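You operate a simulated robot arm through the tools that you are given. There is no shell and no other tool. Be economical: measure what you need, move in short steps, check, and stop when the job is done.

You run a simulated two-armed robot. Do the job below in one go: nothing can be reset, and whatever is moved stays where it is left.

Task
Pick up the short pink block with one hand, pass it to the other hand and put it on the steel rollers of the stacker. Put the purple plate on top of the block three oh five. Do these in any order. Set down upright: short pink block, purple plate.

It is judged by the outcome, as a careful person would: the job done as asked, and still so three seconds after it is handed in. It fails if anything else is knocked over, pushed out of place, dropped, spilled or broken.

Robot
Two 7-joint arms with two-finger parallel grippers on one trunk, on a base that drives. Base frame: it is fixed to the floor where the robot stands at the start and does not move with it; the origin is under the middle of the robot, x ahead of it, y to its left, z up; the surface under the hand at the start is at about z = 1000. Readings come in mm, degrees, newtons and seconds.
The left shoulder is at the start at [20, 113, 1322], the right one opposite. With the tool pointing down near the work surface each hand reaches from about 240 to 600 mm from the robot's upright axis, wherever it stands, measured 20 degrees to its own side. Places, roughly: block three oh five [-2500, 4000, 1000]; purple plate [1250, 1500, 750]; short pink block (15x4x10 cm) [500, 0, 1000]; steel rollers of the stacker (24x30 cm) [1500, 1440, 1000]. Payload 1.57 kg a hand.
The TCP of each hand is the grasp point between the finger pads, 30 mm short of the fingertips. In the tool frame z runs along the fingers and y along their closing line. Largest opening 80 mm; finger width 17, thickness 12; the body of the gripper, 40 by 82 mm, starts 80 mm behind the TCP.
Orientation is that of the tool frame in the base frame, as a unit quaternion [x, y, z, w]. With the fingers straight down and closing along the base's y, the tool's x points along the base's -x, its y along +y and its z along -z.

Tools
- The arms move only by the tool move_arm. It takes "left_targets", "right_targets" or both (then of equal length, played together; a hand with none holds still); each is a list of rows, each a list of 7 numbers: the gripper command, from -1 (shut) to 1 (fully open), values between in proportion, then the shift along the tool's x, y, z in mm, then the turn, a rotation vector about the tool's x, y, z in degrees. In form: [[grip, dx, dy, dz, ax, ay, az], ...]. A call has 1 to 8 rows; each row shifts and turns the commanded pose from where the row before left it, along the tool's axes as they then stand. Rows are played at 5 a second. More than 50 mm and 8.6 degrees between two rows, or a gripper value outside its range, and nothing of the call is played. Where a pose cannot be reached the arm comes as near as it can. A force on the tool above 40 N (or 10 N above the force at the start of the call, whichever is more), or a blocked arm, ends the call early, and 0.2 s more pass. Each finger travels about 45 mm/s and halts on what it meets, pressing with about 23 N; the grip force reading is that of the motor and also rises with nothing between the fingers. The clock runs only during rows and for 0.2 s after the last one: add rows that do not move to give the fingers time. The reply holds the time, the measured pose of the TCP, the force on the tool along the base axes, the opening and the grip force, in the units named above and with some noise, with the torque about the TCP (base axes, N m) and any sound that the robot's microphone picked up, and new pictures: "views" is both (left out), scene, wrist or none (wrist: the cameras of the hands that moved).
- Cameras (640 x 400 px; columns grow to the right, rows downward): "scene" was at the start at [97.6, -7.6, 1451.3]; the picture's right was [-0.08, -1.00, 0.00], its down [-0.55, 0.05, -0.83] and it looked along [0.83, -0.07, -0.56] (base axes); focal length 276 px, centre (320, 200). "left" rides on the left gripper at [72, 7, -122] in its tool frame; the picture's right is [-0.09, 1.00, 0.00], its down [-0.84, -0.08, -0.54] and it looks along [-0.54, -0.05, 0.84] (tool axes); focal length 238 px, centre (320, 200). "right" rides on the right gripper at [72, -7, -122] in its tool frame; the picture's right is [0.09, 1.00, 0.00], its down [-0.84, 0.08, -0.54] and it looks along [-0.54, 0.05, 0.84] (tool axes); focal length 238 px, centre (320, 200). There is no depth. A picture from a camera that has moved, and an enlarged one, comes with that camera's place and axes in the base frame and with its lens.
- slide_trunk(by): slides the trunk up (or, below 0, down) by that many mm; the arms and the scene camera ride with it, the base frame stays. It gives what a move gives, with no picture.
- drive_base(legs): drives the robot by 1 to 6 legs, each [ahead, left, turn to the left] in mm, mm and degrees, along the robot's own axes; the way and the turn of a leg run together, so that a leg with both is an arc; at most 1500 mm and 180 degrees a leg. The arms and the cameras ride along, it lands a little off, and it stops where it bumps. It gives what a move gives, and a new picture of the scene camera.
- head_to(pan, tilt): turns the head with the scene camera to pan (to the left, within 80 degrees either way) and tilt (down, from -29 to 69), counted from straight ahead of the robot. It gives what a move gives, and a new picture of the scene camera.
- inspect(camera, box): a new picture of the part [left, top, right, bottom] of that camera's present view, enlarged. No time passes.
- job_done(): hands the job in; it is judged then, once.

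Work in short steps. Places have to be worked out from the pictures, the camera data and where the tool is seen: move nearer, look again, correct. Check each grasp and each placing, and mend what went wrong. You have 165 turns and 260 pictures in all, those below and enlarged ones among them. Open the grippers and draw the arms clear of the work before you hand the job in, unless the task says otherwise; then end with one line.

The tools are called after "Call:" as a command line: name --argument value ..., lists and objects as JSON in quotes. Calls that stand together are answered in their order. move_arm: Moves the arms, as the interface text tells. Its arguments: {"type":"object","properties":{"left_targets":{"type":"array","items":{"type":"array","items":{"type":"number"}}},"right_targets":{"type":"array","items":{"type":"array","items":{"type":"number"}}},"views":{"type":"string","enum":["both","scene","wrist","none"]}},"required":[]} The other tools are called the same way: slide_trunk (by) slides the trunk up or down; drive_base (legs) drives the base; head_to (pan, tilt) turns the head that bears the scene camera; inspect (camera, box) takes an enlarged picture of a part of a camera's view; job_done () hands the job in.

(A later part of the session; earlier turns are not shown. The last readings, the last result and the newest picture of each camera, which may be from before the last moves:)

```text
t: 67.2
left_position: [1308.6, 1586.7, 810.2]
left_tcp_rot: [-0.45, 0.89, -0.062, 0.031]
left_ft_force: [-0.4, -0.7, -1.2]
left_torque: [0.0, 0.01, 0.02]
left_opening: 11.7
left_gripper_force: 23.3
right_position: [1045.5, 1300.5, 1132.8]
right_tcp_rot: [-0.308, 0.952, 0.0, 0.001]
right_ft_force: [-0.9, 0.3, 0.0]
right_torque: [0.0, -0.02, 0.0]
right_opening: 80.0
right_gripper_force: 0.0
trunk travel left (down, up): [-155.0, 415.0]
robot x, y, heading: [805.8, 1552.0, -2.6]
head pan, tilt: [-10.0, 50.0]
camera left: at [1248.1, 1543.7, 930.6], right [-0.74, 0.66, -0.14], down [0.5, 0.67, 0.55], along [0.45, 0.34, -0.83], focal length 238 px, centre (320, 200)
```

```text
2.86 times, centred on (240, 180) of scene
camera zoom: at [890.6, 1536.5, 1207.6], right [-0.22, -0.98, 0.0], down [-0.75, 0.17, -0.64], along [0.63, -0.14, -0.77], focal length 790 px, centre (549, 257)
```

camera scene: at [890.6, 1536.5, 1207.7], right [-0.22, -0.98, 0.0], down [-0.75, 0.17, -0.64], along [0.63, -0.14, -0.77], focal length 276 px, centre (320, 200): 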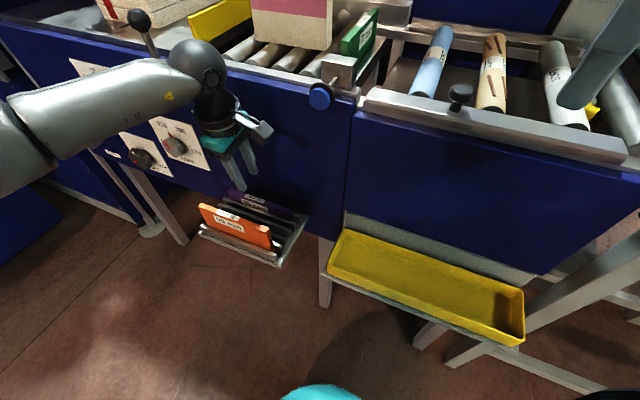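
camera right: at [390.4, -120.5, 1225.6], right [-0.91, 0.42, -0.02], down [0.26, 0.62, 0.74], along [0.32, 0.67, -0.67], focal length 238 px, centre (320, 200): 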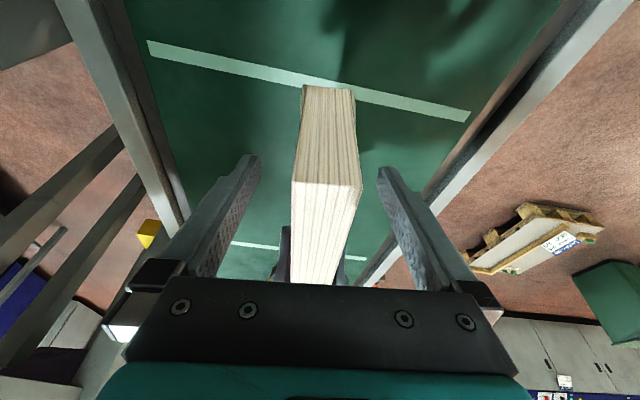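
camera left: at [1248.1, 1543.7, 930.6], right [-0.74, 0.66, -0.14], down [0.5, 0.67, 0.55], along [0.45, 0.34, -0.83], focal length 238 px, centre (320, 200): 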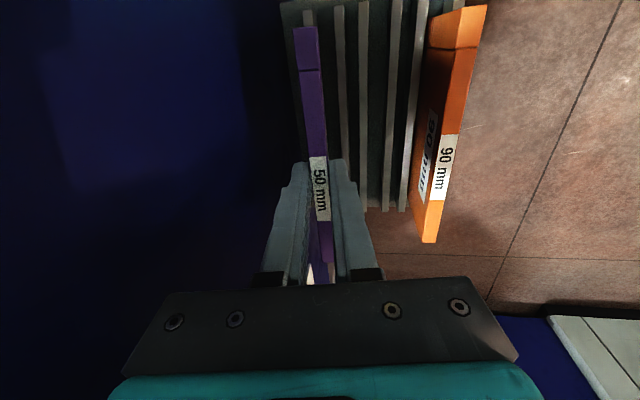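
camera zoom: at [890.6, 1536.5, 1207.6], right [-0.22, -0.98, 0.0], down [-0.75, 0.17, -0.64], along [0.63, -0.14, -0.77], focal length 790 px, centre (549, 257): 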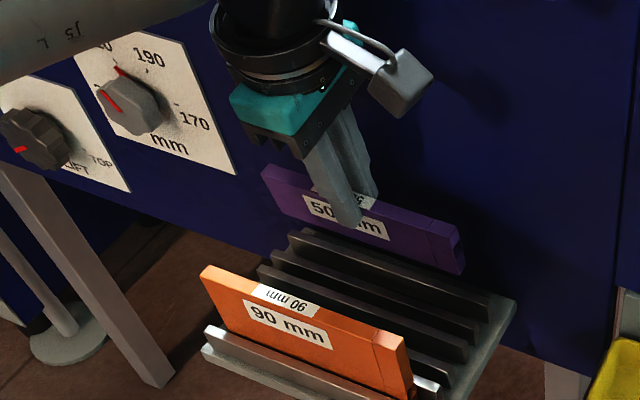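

The plate hangs free. I pull it away from the wall, then raise the trunk and back off, and then look toward the place of block 305.

Call:
move_arm --left_targets '[[-1, 0, 40, -15, 0, 0, 0], [-1, 0, 40, -15, 0, 0, 0], [-1, 20, 20, -30, 0, 0, 0], [-1, 20, 0, -30, 0, 0, 0], [-1, 0, 0, 0, 0, 0, 0]]' --views "none"

Call:
drive_base --legs '[[-330, 230, 0]]'

Call:
slide_trunk --by 260

Call:
head_to --pan 80 --tilt 15

```text
t: 68.4
left_position: [1192.2, 1621.0, 885.8]
left_tcp_rot: [-0.45, 0.89, -0.062, 0.031]
left_ft_force: [-0.4, -0.6, -1.1]
left_torque: [-0.03, 0.01, 0.03]
left_opening: 11.3
left_gripper_force: 23.0
right_position: [1047.7, 1299.9, 1133.2]
right_tcp_rot: [-0.307, 0.952, 0.0, 0.001]
right_ft_force: [-0.5, -0.6, -1.4]
right_torque: [0.0, -0.01, 0.0]
right_opening: 80.3
right_gripper_force: 0.0
trunk travel left (down, up): [-155.0, 415.0]
robot x, y, heading: [803.7, 1556.1, -2.8]
head pan, tilt: [-10.0, 50.0]
```

```text
t: 70.9
left_position: [875.8, 1866.0, 886.5]
left_tcp_rot: [-0.448, 0.891, -0.062, 0.031]
left_ft_force: [0.0, 0.5, -1.3]
left_torque: [0.0, -0.02, 0.0]
left_opening: 11.4
left_gripper_force: 23.2
right_position: [727.3, 1545.4, 1132.7]
right_tcp_rot: [-0.306, 0.952, 0.001, 0.001]
right_ft_force: [-0.1, 0.8, 0.9]
right_torque: [-0.02, -0.01, -0.03]
right_opening: 79.8
right_gripper_force: 0.1
trunk travel left (down, up): [-155.0, 415.0]
robot x, y, heading: [491.1, 1804.0, -2.6]
head pan, tilt: [-10.0, 50.0]
camera scene: at [572.3, 1782.6, 1207.7], right [-0.22, -0.98, 0.0], down [-0.75, 0.17, -0.64], along [0.63, -0.14, -0.77], focal length 276 px, centre (320, 200)
```

scene: 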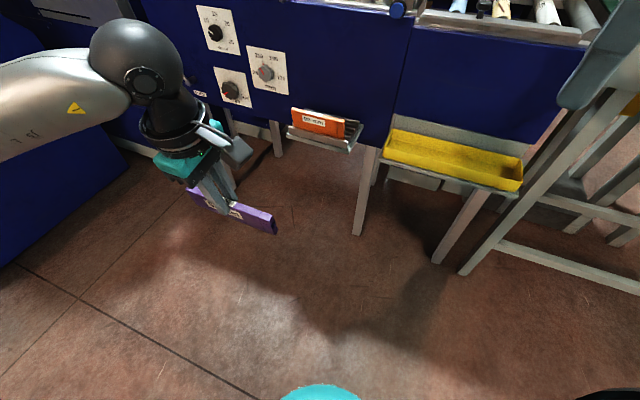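

```text
t: 73.6
left_position: [875.9, 1866.8, 1145.8]
left_tcp_rot: [-0.449, 0.891, -0.061, 0.031]
left_ft_force: [-0.1, 0.7, -1.5]
left_torque: [0.02, -0.03, 0.04]
left_opening: 11.1
left_gripper_force: 22.7
right_position: [727.6, 1545.8, 1393.0]
right_tcp_rot: [-0.305, 0.952, 0.0, 0.001]
right_ft_force: [0.0, -0.5, -0.7]
right_torque: [0.03, -0.01, -0.03]
right_opening: 79.9
right_gripper_force: 0.1
trunk travel left (down, up): [-415.0, 155.0]
robot x, y, heading: [486.7, 1797.8, -2.7]
head pan, tilt: [-10.0, 50.0]
```

```text
t: 75.2
left_position: [875.0, 1866.7, 1145.9]
left_tcp_rot: [-0.448, 0.891, -0.061, 0.031]
left_ft_force: [1.2, 0.3, -1.4]
left_torque: [0.03, 0.03, 0.02]
left_opening: 11.2
left_gripper_force: 23.3
right_position: [728.1, 1545.6, 1392.2]
right_tcp_rot: [-0.306, 0.952, 0.0, 0.001]
right_ft_force: [-0.3, 0.6, -0.2]
right_torque: [-0.04, 0.01, -0.03]
right_opening: 80.3
right_gripper_force: 0.1
trunk travel left (down, up): [-415.0, 155.0]
robot x, y, heading: [484.6, 1796.9, -2.9]
head pan, tilt: [80.0, 15.0]
camera scene: at [518.3, 1890.5, 1521.4], right [0.98, -0.22, 0.0], down [-0.06, -0.25, -0.97], along [0.21, 0.94, -0.26], focal length 276 px, centre (320, 200)
```

scene: 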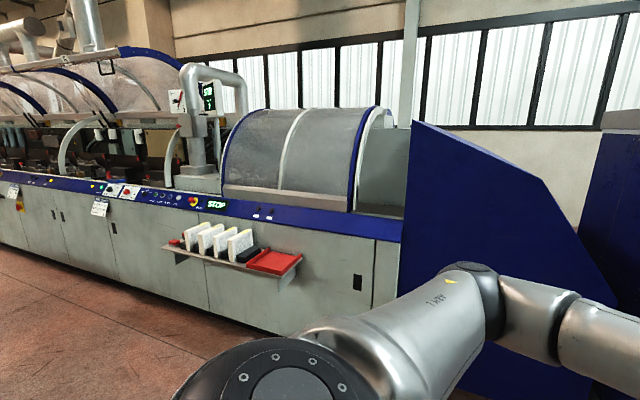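

I turn the robot left toward the binding machine and look at the route.

Call:
drive_base --legs '[[0, 0, 120]]'

Call:
head_to --pan 0 --tilt 15

```text
t: 80.6
left_position: [239.2, 2103.2, 1145.8]
left_tcp_rot: [0.996, -0.06, 0.005, -0.068]
left_ft_force: [-0.3, -0.4, -2.1]
left_torque: [0.0, 0.0, -0.02]
left_opening: 11.5
left_gripper_force: 23.1
right_position: [591.3, 2134.5, 1392.4]
right_tcp_rot: [0.977, -0.214, -0.001, 0.001]
right_ft_force: [-0.4, -0.8, 0.2]
right_torque: [0.02, 0.0, 0.03]
right_opening: 79.9
right_gripper_force: 0.1
trunk travel left (down, up): [-415.0, 155.0]
robot x, y, heading: [486.2, 1801.1, 116.9]
head pan, tilt: [80.0, 15.0]
camera scene: at [393.4, 1781.6, 1521.4], right [-0.29, 0.96, 0.0], down [0.25, 0.08, -0.97], along [-0.92, -0.28, -0.26], focal length 276 px, centre (320, 200)
```

scene: 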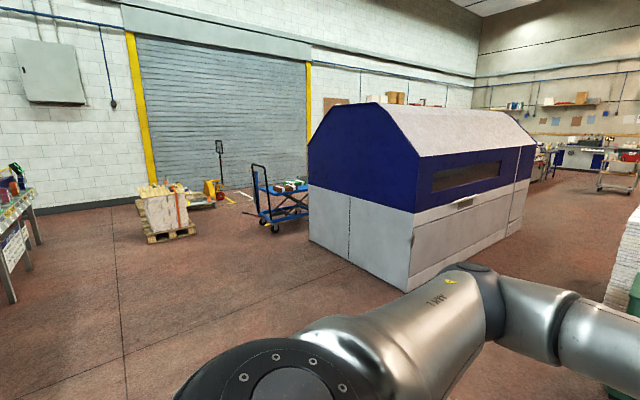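

```text
t: 82.2
left_position: [239.7, 2103.7, 1146.9]
left_tcp_rot: [0.996, -0.06, 0.004, -0.07]
left_ft_force: [0.6, 0.4, -0.1]
left_torque: [-0.01, 0.0, 0.02]
left_opening: 11.3
left_gripper_force: 22.7
right_position: [591.2, 2134.7, 1392.7]
right_tcp_rot: [0.977, -0.214, -0.001, -0.001]
right_ft_force: [1.1, -0.6, -0.6]
right_torque: [0.02, 0.04, 0.0]
right_opening: 80.0
right_gripper_force: 0.0
trunk travel left (down, up): [-415.0, 155.0]
robot x, y, heading: [486.6, 1800.8, 117.0]
head pan, tilt: [0.0, 15.0]
camera scene: at [440.5, 1892.1, 1521.4], right [0.89, 0.45, 0.0], down [0.12, -0.23, -0.97], along [-0.44, 0.86, -0.26], focal length 276 px, centre (320, 200)
```

scene: 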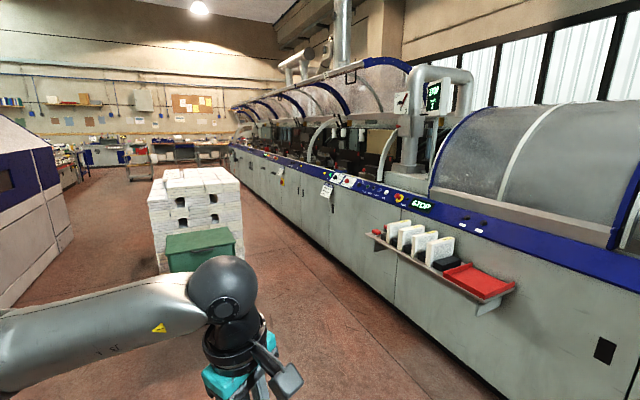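

Call:
inspect --camera "scene" --box '[120, 130, 280, 290]'

Call:
inspect --camera "scene" --box '[220, 80, 400, 220]'

```text
2.50 times, centred on (200, 210) of scene
camera zoom: at [440.5, 1892.1, 1521.4], right [0.89, 0.45, 0.0], down [0.12, -0.23, -0.97], along [-0.44, 0.86, -0.26], focal length 691 px, centre (620, 175)
```

zoom: 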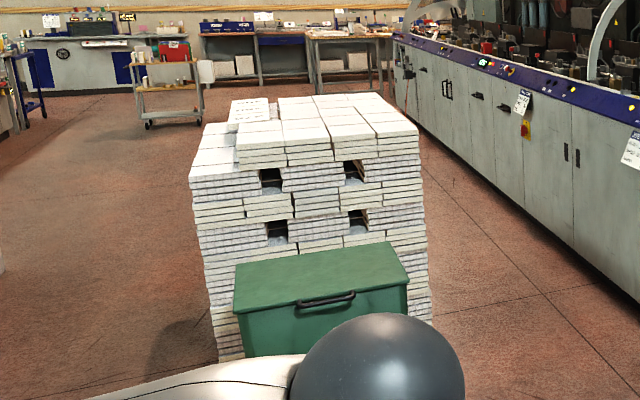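

```text
2.86 times, centred on (310, 150) of scene
camera zoom: at [440.5, 1892.1, 1521.4], right [0.89, 0.45, 0.0], down [0.12, -0.23, -0.97], along [-0.44, 0.86, -0.26], focal length 790 px, centre (349, 343)
```

zoom: 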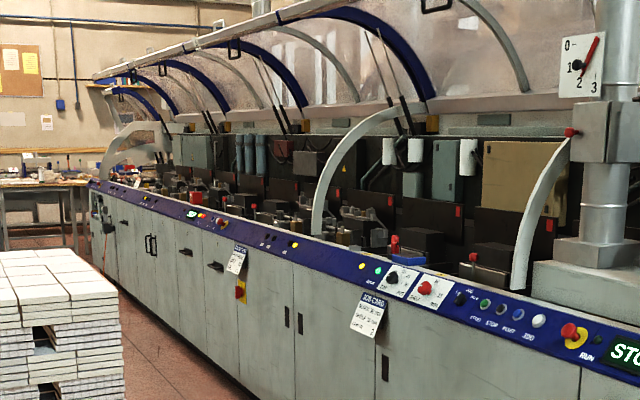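

The stack of white blocks on a pallet beyond the green bin fits the rough place; I skirt the board on the floor by driving along −x first, then look again.

Call:
drive_base --legs '[[0, 0, 62], [1500, 0, 0], [250, 0, 0], [0, 0, -50]]'

Call:
head_to --pan 0 --tilt 20

```text
t: 88.9
left_position: [-531.9, 1675.1, 1144.5]
left_tcp_rot: [0.883, 0.465, -0.03, -0.059]
left_ft_force: [-0.7, -1.1, -2.1]
left_torque: [0.02, -0.04, 0.04]
left_opening: 11.2
left_gripper_force: 22.8
right_position: [-397.2, 2000.8, 1392.7]
right_tcp_rot: [0.946, 0.323, 0.0, 0.0]
right_ft_force: [-0.3, 0.6, 0.0]
right_torque: [0.05, -0.07, -0.01]
right_opening: 79.9
right_gripper_force: 0.0
trunk travel left (down, up): [-415.0, 155.0]
robot x, y, heading: [-146.3, 1755.4, 179.3]
head pan, tilt: [0.0, 15.0]
stopped in leg 2: the robot was blocked; the commanded pose is now the measured one
camera scene: at [-254.3, 1756.0, 1520.9], right [0.01, 1.0, 0.0], down [0.26, 0.0, -0.96], along [-0.96, 0.01, -0.26], focal length 276 px, centre (320, 200)
```

scene: 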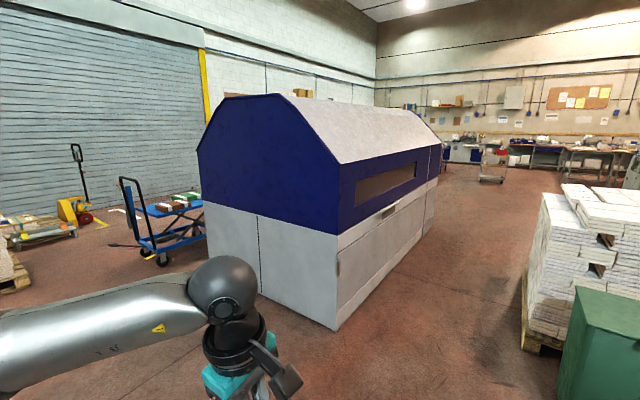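

```text
t: 89.5
left_position: [-528.0, 1677.7, 1147.0]
left_tcp_rot: [0.883, 0.464, -0.032, -0.06]
left_ft_force: [0.6, 0.1, -1.5]
left_torque: [-0.03, -0.01, 0.0]
left_opening: 11.1
left_gripper_force: 22.6
right_position: [-393.7, 2004.1, 1394.3]
right_tcp_rot: [0.946, 0.323, -0.003, -0.001]
right_ft_force: [0.5, 0.4, -0.1]
right_torque: [0.03, 0.01, 0.0]
right_opening: 79.9
right_gripper_force: 0.1
trunk travel left (down, up): [-415.0, 155.0]
robot x, y, heading: [-149.3, 1755.1, 179.4]
head pan, tilt: [0.0, 20.0]
camera scene: at [-248.6, 1759.0, 1513.3], right [0.01, 1.0, 0.0], down [0.34, 0.0, -0.94], along [-0.94, 0.01, -0.34], focal length 276 px, centre (320, 200)
```

scene: 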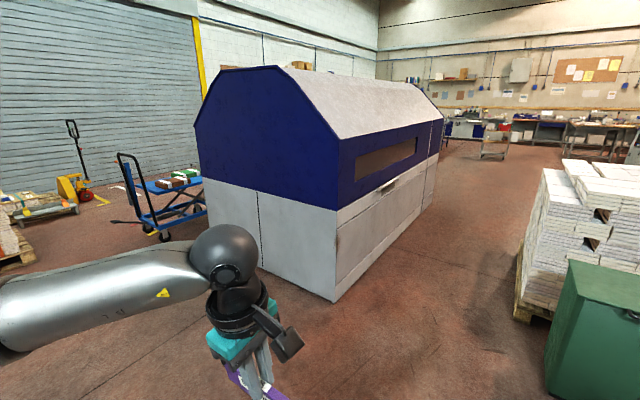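

It stopped short: something low blocked the base. I look down to see what, before moving further.

Call:
head_to --pan -25 --tilt 65

Call:
head_to --pan -75 --tilt 50

```text
t: 90.7
left_position: [-529.0, 1676.0, 1146.1]
left_tcp_rot: [0.883, 0.464, -0.031, -0.061]
left_ft_force: [0.2, 0.0, -1.9]
left_torque: [-0.02, -0.02, 0.04]
left_opening: 11.6
left_gripper_force: 23.1
right_position: [-392.6, 2003.8, 1393.0]
right_tcp_rot: [0.946, 0.324, -0.003, -0.001]
right_ft_force: [0.4, 0.9, -0.1]
right_torque: [-0.02, -0.01, -0.01]
right_opening: 79.9
right_gripper_force: 0.1
trunk travel left (down, up): [-415.0, 155.0]
robot x, y, heading: [-143.7, 1759.3, 179.4]
head pan, tilt: [-25.0, 65.0]
camera scene: at [-211.1, 1783.7, 1449.6], right [0.43, 0.9, 0.0], down [0.82, -0.39, -0.42], along [-0.38, 0.18, -0.91], focal length 276 px, centre (320, 200)
```

scene: 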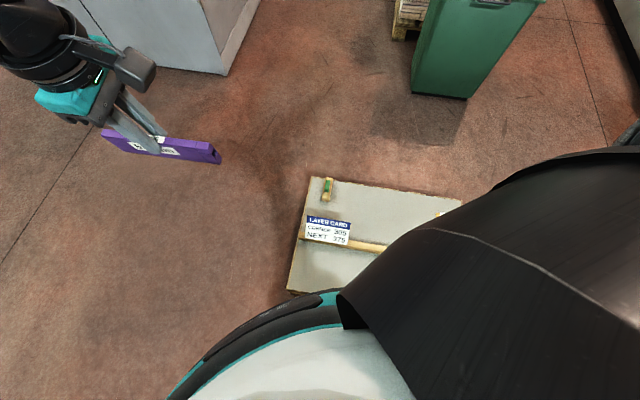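

```text
t: 91.8
left_position: [-527.9, 1677.8, 1145.7]
left_tcp_rot: [0.883, 0.464, -0.031, -0.061]
left_ft_force: [-0.5, -0.5, -1.1]
left_torque: [-0.02, -0.03, -0.01]
left_opening: 11.5
left_gripper_force: 23.1
right_position: [-394.5, 2003.3, 1392.4]
right_tcp_rot: [0.946, 0.323, -0.004, 0.0]
right_ft_force: [-0.2, -0.4, 0.1]
right_torque: [-0.04, -0.02, -0.03]
right_opening: 79.9
right_gripper_force: 0.0
trunk travel left (down, up): [-415.0, 155.0]
robot x, y, heading: [-140.4, 1757.8, 179.4]
head pan, tilt: [-75.0, 50.0]
camera scene: at [-175.5, 1832.1, 1467.6], right [0.97, 0.25, 0.0], down [0.19, -0.74, -0.64], along [-0.16, 0.62, -0.77], focal length 276 px, centre (320, 200)
```

scene: 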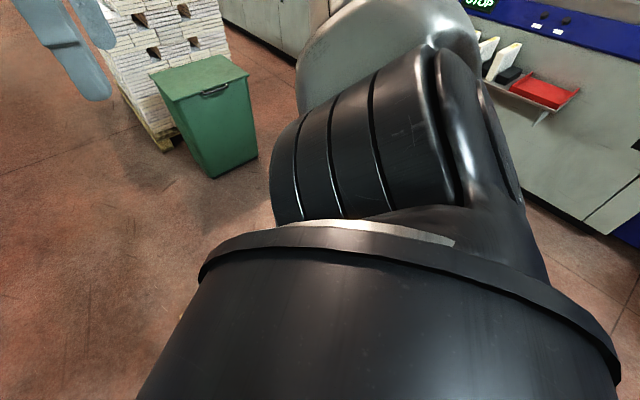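

The base touched the near corner of the floor skid (its corners still measure where they were at the start). The skid carries a "LAYER CARD" with 305 on it – I read it, and back off.

Call:
drive_base --legs '[[-100, 0, 0]]'

Call:
head_to --pan -25 --tilt 55

```text
t: 93.0
left_position: [-427.9, 1676.7, 1146.6]
left_tcp_rot: [0.883, 0.464, -0.031, -0.06]
left_ft_force: [0.9, 0.1, -1.2]
left_torque: [-0.01, 0.02, -0.01]
left_opening: 11.6
left_gripper_force: 23.1
right_position: [-293.8, 2001.8, 1393.3]
right_tcp_rot: [0.946, 0.324, -0.003, 0.0]
right_ft_force: [0.6, -0.3, -0.6]
right_torque: [0.01, 0.06, -0.02]
right_opening: 80.1
right_gripper_force: 0.0
trunk travel left (down, up): [-415.0, 155.0]
robot x, y, heading: [-43.0, 1754.7, 179.2]
head pan, tilt: [-75.0, 50.0]
camera scene: at [-74.4, 1831.0, 1467.7], right [0.97, 0.25, 0.0], down [0.19, -0.74, -0.64], along [-0.16, 0.62, -0.77], focal length 276 px, centre (320, 200)
```

scene: 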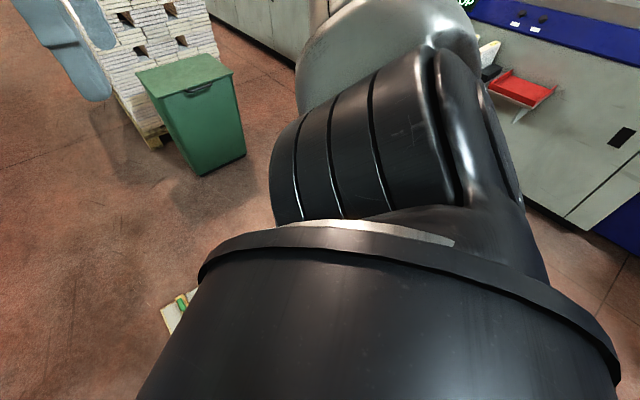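

```text
t: 94.2
left_position: [-428.6, 1675.0, 1144.8]
left_tcp_rot: [0.883, 0.465, -0.031, -0.06]
left_ft_force: [0.3, -0.2, -1.2]
left_torque: [0.04, -0.05, 0.0]
left_opening: 11.3
left_gripper_force: 22.6
right_position: [-294.2, 2002.8, 1391.9]
right_tcp_rot: [0.946, 0.324, -0.002, 0.0]
right_ft_force: [1.0, -0.5, -0.5]
right_torque: [-0.03, -0.01, 0.02]
right_opening: 79.9
right_gripper_force: 0.0
trunk travel left (down, up): [-415.0, 155.0]
robot x, y, heading: [-44.5, 1759.1, 179.5]
head pan, tilt: [-25.0, 55.0]
camera scene: at [-121.4, 1787.7, 1461.1], right [0.43, 0.9, 0.0], down [0.74, -0.35, -0.57], along [-0.52, 0.25, -0.82], focal length 276 px, centre (320, 200)
```

scene: 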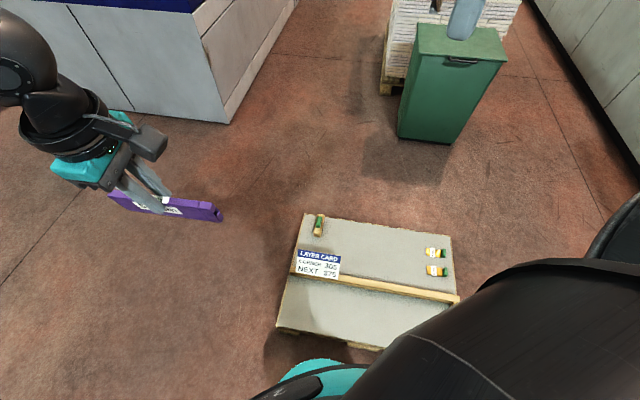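

Call:
inspect --camera "scene" --box '[280, 235, 360, 290]'

Call:
head_to --pan -25 --tilt 25

Call:
inspect --camera "scene" --box '[370, 110, 550, 250]'

```text
7.27 times, centred on (320, 262) of scene
camera zoom: at [-121.4, 1787.7, 1461.1], right [0.43, 0.9, 0.0], down [0.74, -0.35, -0.57], along [-0.52, 0.25, -0.82], focal length 2011 px, centre (320, -254)
```

zoom: 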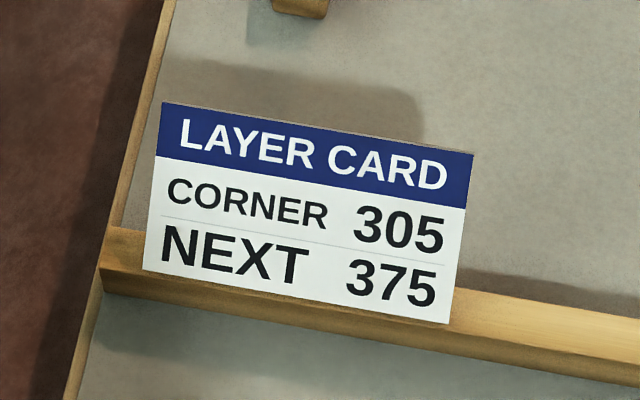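

```text
t: 95.1
left_position: [-428.8, 1676.7, 1145.8]
left_tcp_rot: [0.883, 0.465, -0.03, -0.061]
left_ft_force: [0.0, 0.2, -1.1]
left_torque: [-0.01, -0.04, 0.01]
left_opening: 11.4
left_gripper_force: 23.3
right_position: [-293.1, 2002.6, 1394.4]
right_tcp_rot: [0.946, 0.324, -0.001, 0.0]
right_ft_force: [-0.3, -0.5, -0.4]
right_torque: [0.0, 0.0, 0.01]
right_opening: 80.1
right_gripper_force: 0.0
trunk travel left (down, up): [-415.0, 155.0]
robot x, y, heading: [-45.1, 1756.9, 179.2]
head pan, tilt: [-25.0, 25.0]
camera scene: at [-139.4, 1796.3, 1505.1], right [0.43, 0.9, 0.0], down [0.38, -0.18, -0.91], along [-0.82, 0.39, -0.42], focal length 276 px, centre (320, 200)
```

scene: 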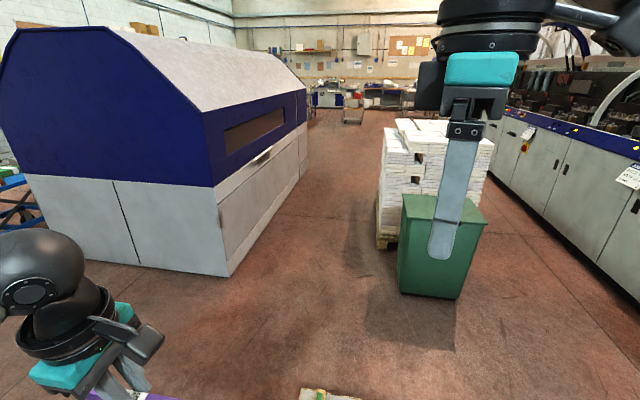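

```text
2.86 times, centred on (460, 180) of scene
camera zoom: at [-139.4, 1796.3, 1505.1], right [0.43, 0.9, 0.0], down [0.38, -0.18, -0.91], along [-0.82, 0.39, -0.42], focal length 790 px, centre (-80, 257)
```

zoom: 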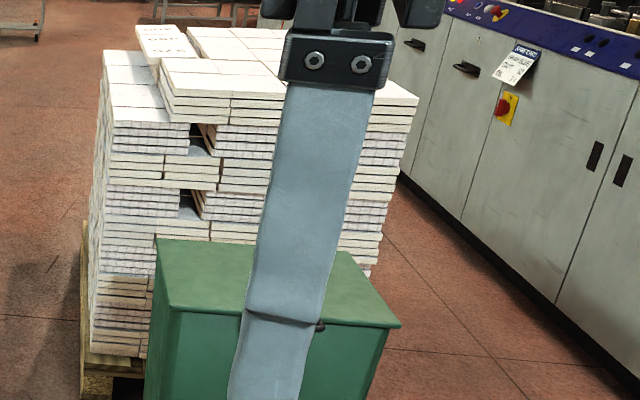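

The card says the corner block is 305 (next 375), so it's the labelled corner block on the stack's top. I drive around the skid on the wide side and up between the blue cabin and the stack.

Call:
drive_base --legs '[[0, 460, 0], [1250, 0, 0], [0, 0, -68], [800, 0, 0]]'

Call:
head_to --pan 0 --tilt 25

```text
t: 110.6
left_position: [-1758.9, 2406.7, 1145.2]
left_tcp_rot: [0.99, -0.124, 0.009, -0.067]
left_ft_force: [-0.6, 0.5, -0.9]
left_torque: [-0.01, 0.02, -0.02]
left_opening: 11.4
left_gripper_force: 23.0
right_position: [-1405.8, 2393.3, 1393.5]
right_tcp_rot: [0.961, -0.275, -0.001, 0.0]
right_ft_force: [0.1, 0.4, 0.9]
right_torque: [0.02, -0.01, 0.04]
right_opening: 80.1
right_gripper_force: 0.0
trunk travel left (down, up): [-415.0, 155.0]
robot x, y, heading: [-1550.2, 2077.4, 109.3]
head pan, tilt: [-25.0, 25.0]
camera scene: at [-1546.6, 2175.5, 1505.1], right [1.0, -0.1, 0.0], down [-0.04, -0.42, -0.91], along [0.09, 0.9, -0.42], focal length 276 px, centre (320, 200)
```

scene: 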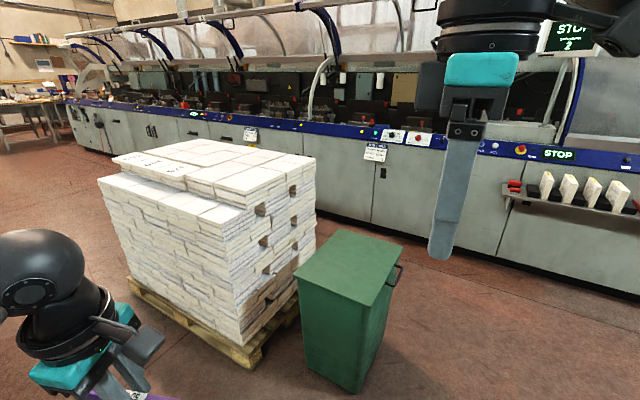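

```text
t: 111.5
left_position: [-1757.6, 2407.0, 1146.6]
left_tcp_rot: [0.99, -0.125, 0.01, -0.068]
left_ft_force: [0.9, -0.4, -1.5]
left_torque: [-0.04, 0.01, -0.01]
left_opening: 11.3
left_gripper_force: 23.1
right_position: [-1405.9, 2392.2, 1393.3]
right_tcp_rot: [0.961, -0.276, -0.001, 0.0]
right_ft_force: [0.0, 0.0, 0.4]
right_torque: [-0.03, 0.01, 0.02]
right_opening: 80.0
right_gripper_force: 0.1
trunk travel left (down, up): [-415.0, 155.0]
robot x, y, heading: [-1551.5, 2074.3, 109.3]
head pan, tilt: [0.0, 25.0]
camera scene: at [-1586.0, 2170.3, 1505.1], right [0.94, 0.33, 0.0], down [0.14, -0.4, -0.91], along [-0.3, 0.85, -0.42], focal length 276 px, centre (320, 200)
```

scene: 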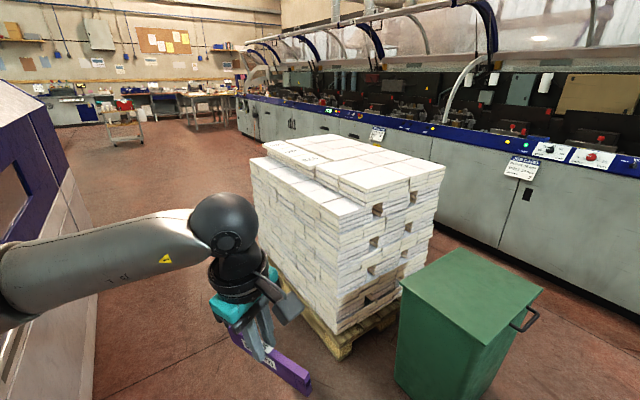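

Call:
inspect --camera "scene" --box '[235, 110, 455, 230]'

Call:
inspect --camera "scene" --box '[245, 130, 345, 190]'

```text
2.91 times, centred on (345, 170) of scene
camera zoom: at [-1586.0, 2170.3, 1505.1], right [0.94, 0.33, 0.0], down [0.14, -0.4, -0.91], along [-0.3, 0.85, -0.42], focal length 804 px, centre (247, 287)
```

zoom: 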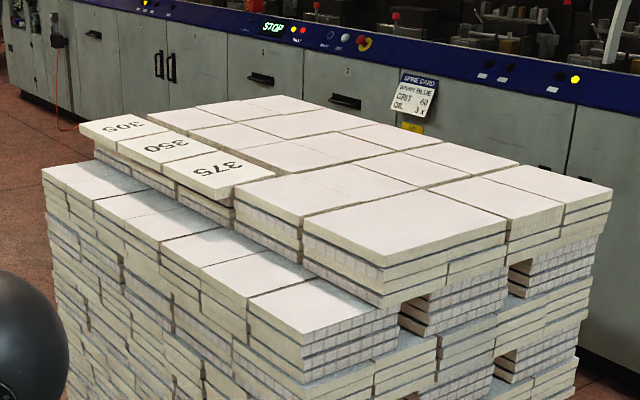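

```text
6.40 times, centred on (295, 160) of scene
camera zoom: at [-1586.0, 2170.3, 1505.1], right [0.94, 0.33, 0.0], down [0.14, -0.4, -0.91], along [-0.3, 0.85, -0.42], focal length 1770 px, centre (480, 456)
```

zoom: 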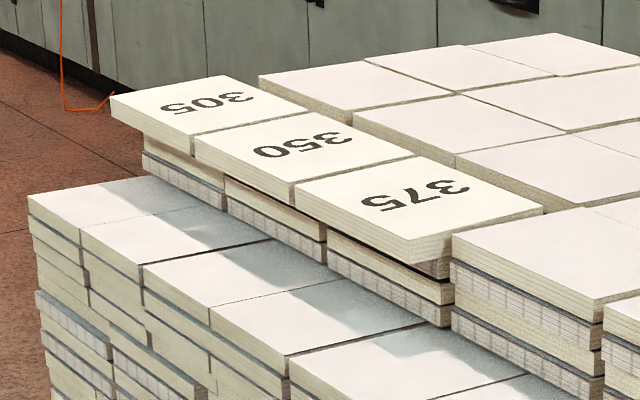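

Block 305 is the far corner of the stack's top layer, near (-2590, 4030), top ~1000. I drive up the 1.1 m corridor between cabin and stack in two legs, staying in the middle.

Call:
slide_trunk --by 100

Call:
drive_base --legs '[[823, 336, 0]]'

Call:
head_to --pan 10 --tilt 45

```text
t: 112.8
left_position: [-1758.9, 2407.1, 1245.1]
left_tcp_rot: [0.99, -0.125, 0.01, -0.067]
left_ft_force: [0.2, 0.0, -1.3]
left_torque: [-0.04, 0.01, -0.03]
left_opening: 11.4
left_gripper_force: 22.5
right_position: [-1405.5, 2393.3, 1493.0]
right_tcp_rot: [0.961, -0.275, -0.002, -0.001]
right_ft_force: [-0.9, -0.2, -0.6]
right_torque: [0.0, 0.0, 0.01]
right_opening: 80.4
right_gripper_force: 0.0
trunk travel left (down, up): [-515.0, 55.0]
robot x, y, heading: [-1551.1, 2074.5, 109.5]
head pan, tilt: [0.0, 25.0]
```

```text
t: 117.5
left_position: [-2343.0, 3076.9, 1245.0]
left_tcp_rot: [0.989, -0.132, 0.01, -0.067]
left_ft_force: [0.6, 0.2, -0.5]
left_torque: [-0.03, 0.0, 0.01]
left_opening: 11.6
left_gripper_force: 23.1
right_position: [-1990.4, 3057.0, 1492.6]
right_tcp_rot: [0.959, -0.284, -0.001, -0.001]
right_ft_force: [0.7, 0.1, -0.1]
right_torque: [0.01, 0.0, 0.01]
right_opening: 79.9
right_gripper_force: 0.0
trunk travel left (down, up): [-515.0, 55.0]
robot x, y, heading: [-2140.4, 2740.1, 108.6]
head pan, tilt: [0.0, 25.0]
camera scene: at [-2173.5, 2837.7, 1605.1], right [0.95, 0.32, 0.0], down [0.13, -0.4, -0.91], along [-0.29, 0.86, -0.42], focal length 276 px, centre (320, 200)
```

scene: 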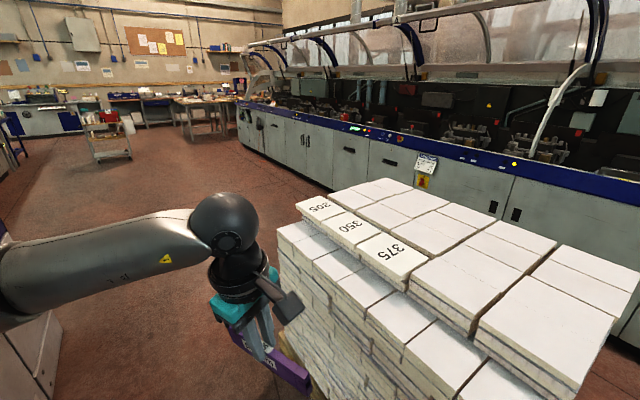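

```text
t: 118.3
left_position: [-2342.6, 3076.2, 1244.6]
left_tcp_rot: [0.989, -0.133, 0.01, -0.067]
left_ft_force: [0.8, 0.5, -1.4]
left_torque: [-0.02, 0.01, 0.01]
left_opening: 11.4
left_gripper_force: 22.8
right_position: [-1989.3, 3055.4, 1492.7]
right_tcp_rot: [0.959, -0.284, -0.002, 0.0]
right_ft_force: [0.6, 0.0, 0.5]
right_torque: [0.0, 0.01, -0.02]
right_opening: 79.9
right_gripper_force: 0.0
trunk travel left (down, up): [-515.0, 55.0]
robot x, y, heading: [-2141.7, 2739.2, 108.6]
head pan, tilt: [10.0, 45.0]
camera scene: at [-2182.7, 2821.5, 1574.6], right [0.88, 0.48, 0.0], down [0.34, -0.62, -0.71], along [-0.34, 0.62, -0.71], focal length 276 px, centre (320, 200)
```

scene: 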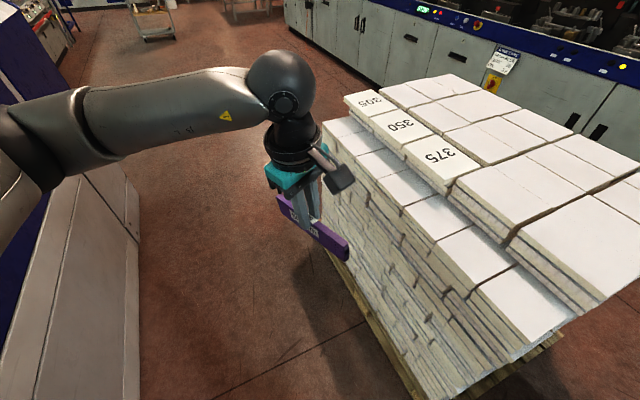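

Triangulated: block 305's top centre ≈ (-2564, 3980, 1008). I drive to about (-2800, 3487), base ~40 mm clear of the pallet, then turn to face the block.

Call:
drive_base --legs '[[860, 361, 0]]'

Call:
head_to --pan -40 --tilt 60

```text
t: 123.2
left_position: [-2957.9, 3767.4, 1245.1]
left_tcp_rot: [0.989, -0.132, 0.01, -0.067]
left_ft_force: [1.0, -0.4, -0.7]
left_torque: [-0.01, 0.02, -0.03]
left_opening: 11.5
left_gripper_force: 22.9
right_position: [-2605.4, 3748.3, 1492.6]
right_tcp_rot: [0.959, -0.283, -0.002, 0.0]
right_ft_force: [0.6, 0.0, 0.6]
right_torque: [0.01, 0.02, 0.02]
right_opening: 80.0
right_gripper_force: 0.1
trunk travel left (down, up): [-515.0, 55.0]
robot x, y, heading: [-2755.1, 3430.3, 108.7]
head pan, tilt: [10.0, 45.0]
camera scene: at [-2797.1, 3512.1, 1574.5], right [0.88, 0.48, 0.0], down [0.34, -0.62, -0.71], along [-0.34, 0.62, -0.71], focal length 276 px, centre (320, 200)
```

scene: 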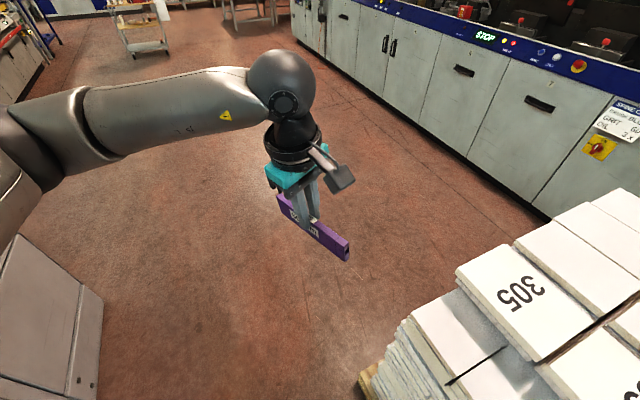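

```text
t: 124.4
left_position: [-2957.1, 3766.8, 1244.8]
left_tcp_rot: [0.989, -0.133, 0.01, -0.067]
left_ft_force: [-0.1, -0.1, 0.2]
left_torque: [-0.04, -0.01, 0.01]
left_opening: 11.5
left_gripper_force: 22.4
right_position: [-2604.7, 3747.8, 1494.1]
right_tcp_rot: [0.959, -0.283, -0.003, 0.0]
right_ft_force: [-0.1, 0.7, 0.3]
right_torque: [0.01, -0.01, 0.01]
right_opening: 80.0
right_gripper_force: 0.1
trunk travel left (down, up): [-515.0, 55.0]
robot x, y, heading: [-2753.0, 3430.3, 108.6]
head pan, tilt: [-40.0, 60.0]
camera scene: at [-2733.8, 3502.7, 1555.1], right [0.93, -0.36, 0.0], down [-0.31, -0.81, -0.5], along [0.18, 0.47, -0.87], focal length 276 px, centre (320, 200)
```

scene: 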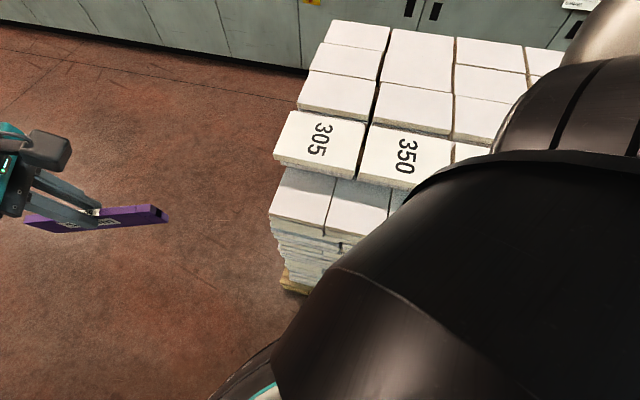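

Now block 305's top is clear: centre ≈ (-2555, 3965), 214 × 150 mm, its long side along 141.5°. I step a little closer and turn to face it, the plate still ~170 mm above the stack.

Call:
drive_base --legs '[[82, 23, 0], [0, 0, -50]]'

Call:
head_to --pan 5 --tilt 52

```text
t: 127.7
left_position: [-2677.1, 3872.7, 1245.4]
left_tcp_rot: [0.842, -0.536, 0.038, -0.057]
left_ft_force: [-0.6, -0.1, -0.5]
left_torque: [0.02, 0.03, -0.01]
left_opening: 11.6
left_gripper_force: 23.3
right_position: [-2465.9, 3593.5, 1492.5]
right_tcp_rot: [0.75, -0.661, -0.002, -0.002]
right_ft_force: [-0.2, -0.5, 0.2]
right_torque: [-0.01, -0.04, 0.0]
right_opening: 79.9
right_gripper_force: 0.0
trunk travel left (down, up): [-515.0, 55.0]
robot x, y, heading: [-2801.3, 3502.4, 58.9]
head pan, tilt: [-40.0, 60.0]
camera scene: at [-2734.6, 3532.3, 1555.1], right [0.32, -0.95, 0.0], down [-0.82, -0.28, -0.5], along [0.47, 0.16, -0.87], focal length 276 px, centre (320, 200)
```

scene: 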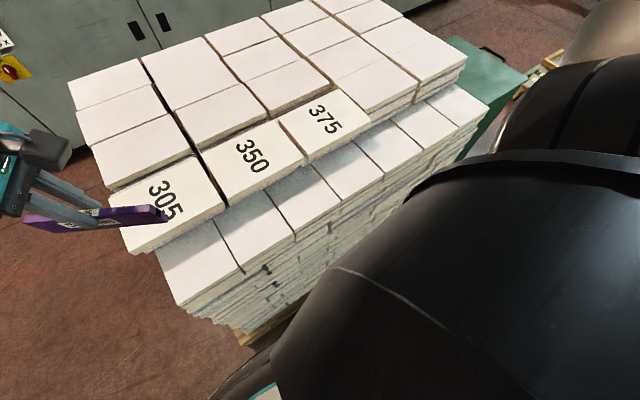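

```text
t: 128.8
left_position: [-2676.5, 3872.9, 1246.5]
left_tcp_rot: [0.841, -0.536, 0.037, -0.057]
left_ft_force: [0.8, -0.2, -1.9]
left_torque: [-0.04, -0.02, 0.01]
left_opening: 11.6
left_gripper_force: 23.2
right_position: [-2464.9, 3591.2, 1493.2]
right_tcp_rot: [0.751, -0.661, -0.002, -0.002]
right_ft_force: [-0.3, 0.0, -0.4]
right_torque: [-0.01, 0.01, -0.02]
right_opening: 80.4
right_gripper_force: 0.1
trunk travel left (down, up): [-515.0, 55.0]
robot x, y, heading: [-2800.8, 3501.6, 58.8]
head pan, tilt: [5.0, 52.0]
camera scene: at [-2764.6, 3578.2, 1565.0], right [0.9, -0.44, 0.0], down [-0.35, -0.71, -0.62], along [0.27, 0.55, -0.79], focal length 276 px, centre (320, 200)
```

scene: 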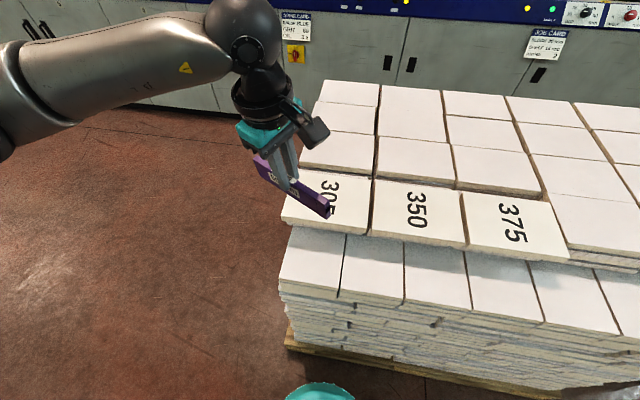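

I set the hand upright (removing the 8° lean) and turn it +27° so the plate lies along the block's long side.

Call:
move_arm --left_targets '[[-1, 0, 0, 0, -4, 0, 0], [-1, 0, 0, 0, -4, 0, 0], [-1, 0, 0, 0, 0, 0, -6.8], [-1, 0, 0, 0, 0, 0, -6.8], [-1, 0, 0, 0, 0, 0, -6.8], [-1, 0, 0, 0, 0, 0, -6.8], [-1, 0, 0, 0, 0, 0, 0]]'

```text
t: 130.4
left_position: [-2676.6, 3874.1, 1247.0]
left_tcp_rot: [0.946, -0.324, 0.0, 0.002]
left_ft_force: [-0.2, -0.3, -1.1]
left_torque: [0.03, 0.01, 0.01]
left_opening: 11.4
left_gripper_force: 22.8
right_position: [-2465.1, 3591.8, 1492.7]
right_tcp_rot: [0.75, -0.661, -0.002, -0.001]
right_ft_force: [0.1, 0.3, -0.5]
right_torque: [0.0, -0.04, 0.02]
right_opening: 80.3
right_gripper_force: 0.0
trunk travel left (down, up): [-515.0, 55.0]
robot x, y, heading: [-2805.2, 3501.9, 58.8]
head pan, tilt: [5.0, 52.0]
camera scene: at [-2764.7, 3578.2, 1565.0], right [0.9, -0.44, 0.0], down [-0.35, -0.71, -0.62], along [0.27, 0.55, -0.79], focal length 276 px, centre (320, 200)
camera left: at [-2623.2, 3825.7, 1367.6], right [-0.68, -0.73, 0.0], down [-0.61, 0.57, 0.54], along [-0.4, 0.37, -0.84], focal length 238 px, centre (320, 200)
```

scene: 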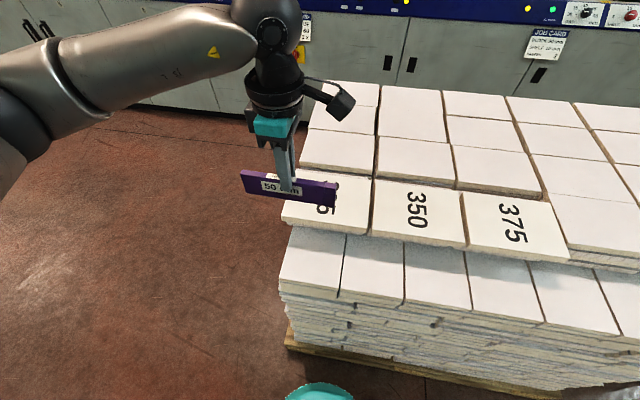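
left: 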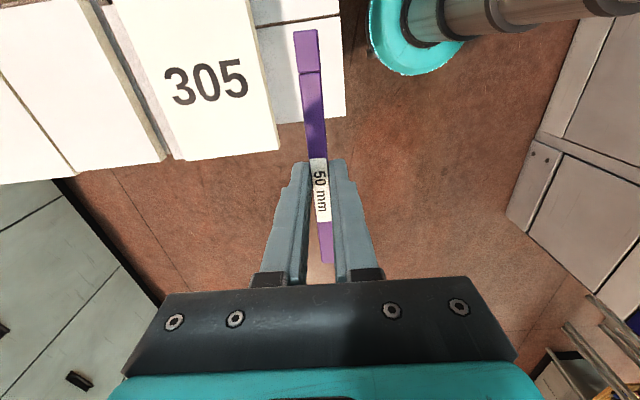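

The plate is parallel to the block's edge. I move it over the block's centre, still high.

Call:
move_arm --left_targets '[[-1, 12, -36.5, 0, 0, 0, 0], [-1, 12, -36.5, 0, 0, 0, 0], [-1, 12, -36.5, 0, 0, 0, 0], [-1, 11.6, -36.5, 0, 0, 0, 0], [-1, 0, 0, 0, 0, 0, 0]]'

```text
t: 131.6
left_position: [-2551.0, 3959.8, 1245.9]
left_tcp_rot: [0.946, -0.323, -0.001, 0.001]
left_ft_force: [-0.6, 0.1, -0.7]
left_torque: [-0.02, -0.04, 0.0]
left_opening: 11.7
left_gripper_force: 23.3
right_position: [-2465.8, 3592.6, 1493.6]
right_tcp_rot: [0.751, -0.66, -0.001, -0.003]
right_ft_force: [0.0, -0.4, -0.6]
right_torque: [-0.04, -0.05, 0.02]
right_opening: 80.2
right_gripper_force: 0.0
trunk travel left (down, up): [-515.0, 55.0]
robot x, y, heading: [-2803.7, 3505.9, 59.0]
head pan, tilt: [5.0, 52.0]
camera scene: at [-2766.0, 3578.4, 1565.0], right [0.9, -0.44, 0.0], down [-0.35, -0.71, -0.62], along [0.27, 0.55, -0.79], focal length 276 px, centre (320, 200)
camera left: at [-2498.4, 3910.9, 1366.2], right [-0.68, -0.73, 0.0], down [-0.61, 0.58, 0.54], along [-0.4, 0.37, -0.84], focal length 238 px, centre (320, 200)
```

scene: 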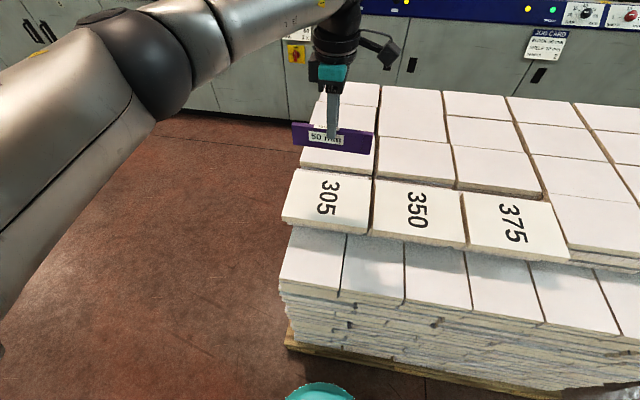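
left: 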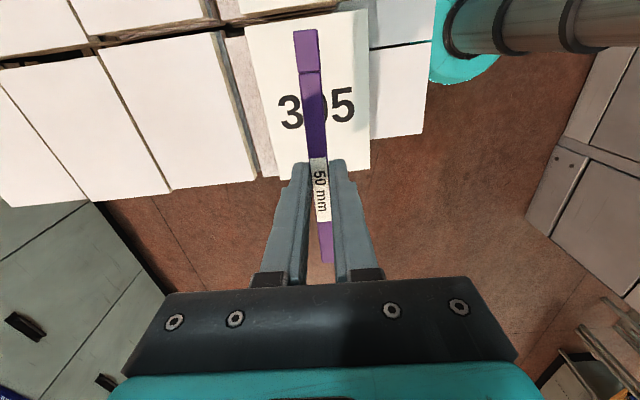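

Centred over block 305. I lower the trunk 130 mm and check the plate's attitude.

Call:
slide_trunk --by -130

Call:
inspect --camera "scene" --box '[260, 80, 420, 240]'

Call:
inspect --camera "left" --box '[200, 0, 440, 300]'

```text
t: 133.2
left_position: [-2550.8, 3959.7, 1114.7]
left_tcp_rot: [0.946, -0.324, -0.002, 0.001]
left_ft_force: [-0.1, 0.0, -1.0]
left_torque: [0.01, -0.02, 0.0]
left_opening: 11.2
left_gripper_force: 22.9
right_position: [-2464.5, 3591.7, 1363.7]
right_tcp_rot: [0.751, -0.661, -0.002, -0.002]
right_ft_force: [-0.9, 0.1, 0.2]
right_torque: [-0.03, -0.01, -0.02]
right_opening: 80.0
right_gripper_force: 0.1
trunk travel left (down, up): [-385.0, 185.0]
robot x, y, heading: [-2801.9, 3504.8, 58.9]
head pan, tilt: [5.0, 52.0]
```

```text
2.50 times, centred on (340, 160) of scene
camera zoom: at [-2764.8, 3578.1, 1435.1], right [0.9, -0.44, 0.0], down [-0.35, -0.71, -0.62], along [0.27, 0.55, -0.79], focal length 691 px, centre (270, 300)
```

zoom: 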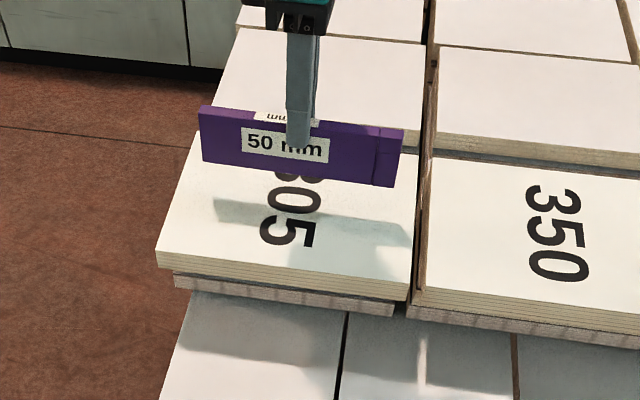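

```text
1.33 times, centred on (320, 150) of left
camera zoom: at [-2497.5, 3910.7, 1236.1], right [-0.68, -0.73, 0.0], down [-0.61, 0.57, 0.54], along [-0.4, 0.37, -0.84], focal length 318 px, centre (320, 267)
```

zoom: 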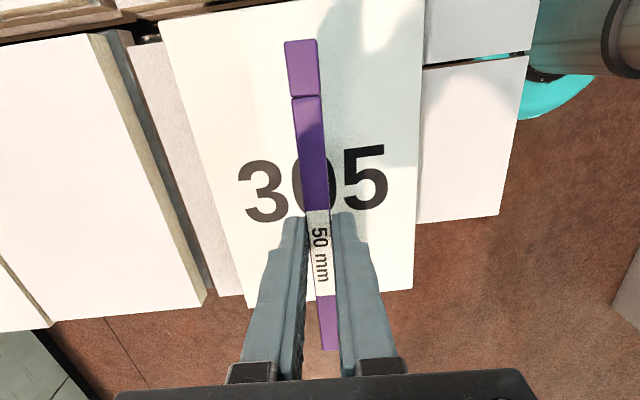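

The plate hangs upright and level, ~40 mm above the block. I lower 32 mm, then creep down until contact.

Call:
move_arm --left_targets '[[-1, 0, 0, 12, 0, 0, 0], [-1, 0, 0, 10, 0, 0, 0], [-1, 0, 0, 10, 0, 0, 0], [-1, 0, 0, 0, 0, 0, 0]]' --views "none"

Call:
inspect --camera "scene" --box '[280, 100, 400, 210]'

```text
t: 134.2
left_position: [-2551.2, 3959.6, 1081.6]
left_tcp_rot: [0.946, -0.324, 0.0, 0.001]
left_ft_force: [0.2, -0.6, -0.6]
left_torque: [-0.01, 0.02, 0.02]
left_opening: 11.5
left_gripper_force: 23.3
right_position: [-2464.4, 3591.8, 1363.6]
right_tcp_rot: [0.751, -0.661, -0.002, -0.002]
right_ft_force: [0.2, -0.7, 1.2]
right_torque: [-0.01, -0.01, -0.01]
right_opening: 80.2
right_gripper_force: 0.0
trunk travel left (down, up): [-385.0, 185.0]
robot x, y, heading: [-2799.9, 3505.0, 58.5]
head pan, tilt: [5.0, 52.0]
```

```text
3.64 times, centred on (340, 155) of scene
camera zoom: at [-2764.7, 3578.2, 1435.0], right [0.9, -0.44, 0.0], down [-0.35, -0.71, -0.62], along [0.27, 0.55, -0.79], focal length 1006 px, centre (247, 364)
```

zoom: 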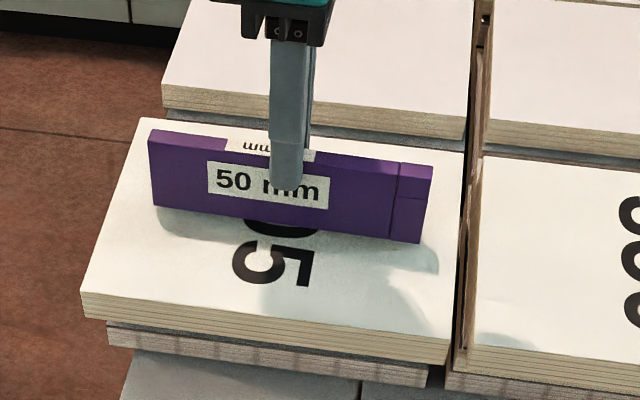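

Call:
move_arm --left_targets '[[-1, 0, 0, 2, 0, 0, 0], [-1, 0, 0, 2, 0, 0, 0], [-1, 0, 0, 0, 0, 0, 0]]' --views "none"

Call:
move_arm --left_targets '[[-1, 0, 0, 1.5, 0, 0, 0], [-1, 0, 0, 0, 0, 0, 0]]' --views "none"

Call:
inspect --camera "scene" --box '[280, 100, 400, 210]'

```text
t: 135.0
left_position: [-2551.7, 3958.4, 1076.8]
left_tcp_rot: [0.946, -0.324, -0.002, 0.001]
left_ft_force: [-0.2, 0.0, -0.6]
left_torque: [0.02, 0.02, 0.0]
left_opening: 11.5
left_gripper_force: 23.6
right_position: [-2463.9, 3592.8, 1363.6]
right_tcp_rot: [0.751, -0.661, -0.002, -0.001]
right_ft_force: [0.2, 0.2, 0.2]
right_torque: [-0.03, -0.01, 0.01]
right_opening: 80.0
right_gripper_force: 0.0
trunk travel left (down, up): [-385.0, 185.0]
robot x, y, heading: [-2800.4, 3501.6, 58.9]
head pan, tilt: [5.0, 52.0]
```

```text
t: 135.6
left_position: [-2551.3, 3957.7, 1076.1]
left_tcp_rot: [0.946, -0.324, 0.0, 0.002]
left_ft_force: [-0.3, 0.8, 4.9]
left_torque: [0.23, 0.13, -0.03]
left_opening: 11.3
left_gripper_force: 22.7
right_position: [-2463.5, 3592.1, 1363.6]
right_tcp_rot: [0.751, -0.661, -0.002, -0.003]
right_ft_force: [0.0, -0.2, -0.2]
right_torque: [0.0, 0.0, -0.01]
right_opening: 80.1
right_gripper_force: 0.1
trunk travel left (down, up): [-385.0, 185.0]
robot x, y, heading: [-2801.5, 3504.2, 58.9]
head pan, tilt: [5.0, 52.0]
```

```text
3.64 times, centred on (340, 155) of scene
camera zoom: at [-2764.9, 3577.9, 1435.1], right [0.9, -0.44, 0.0], down [-0.35, -0.71, -0.62], along [0.27, 0.55, -0.79], focal length 1006 px, centre (247, 364)
```

zoom: 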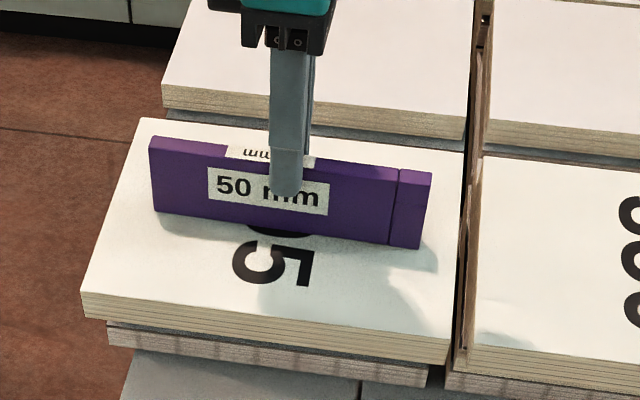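

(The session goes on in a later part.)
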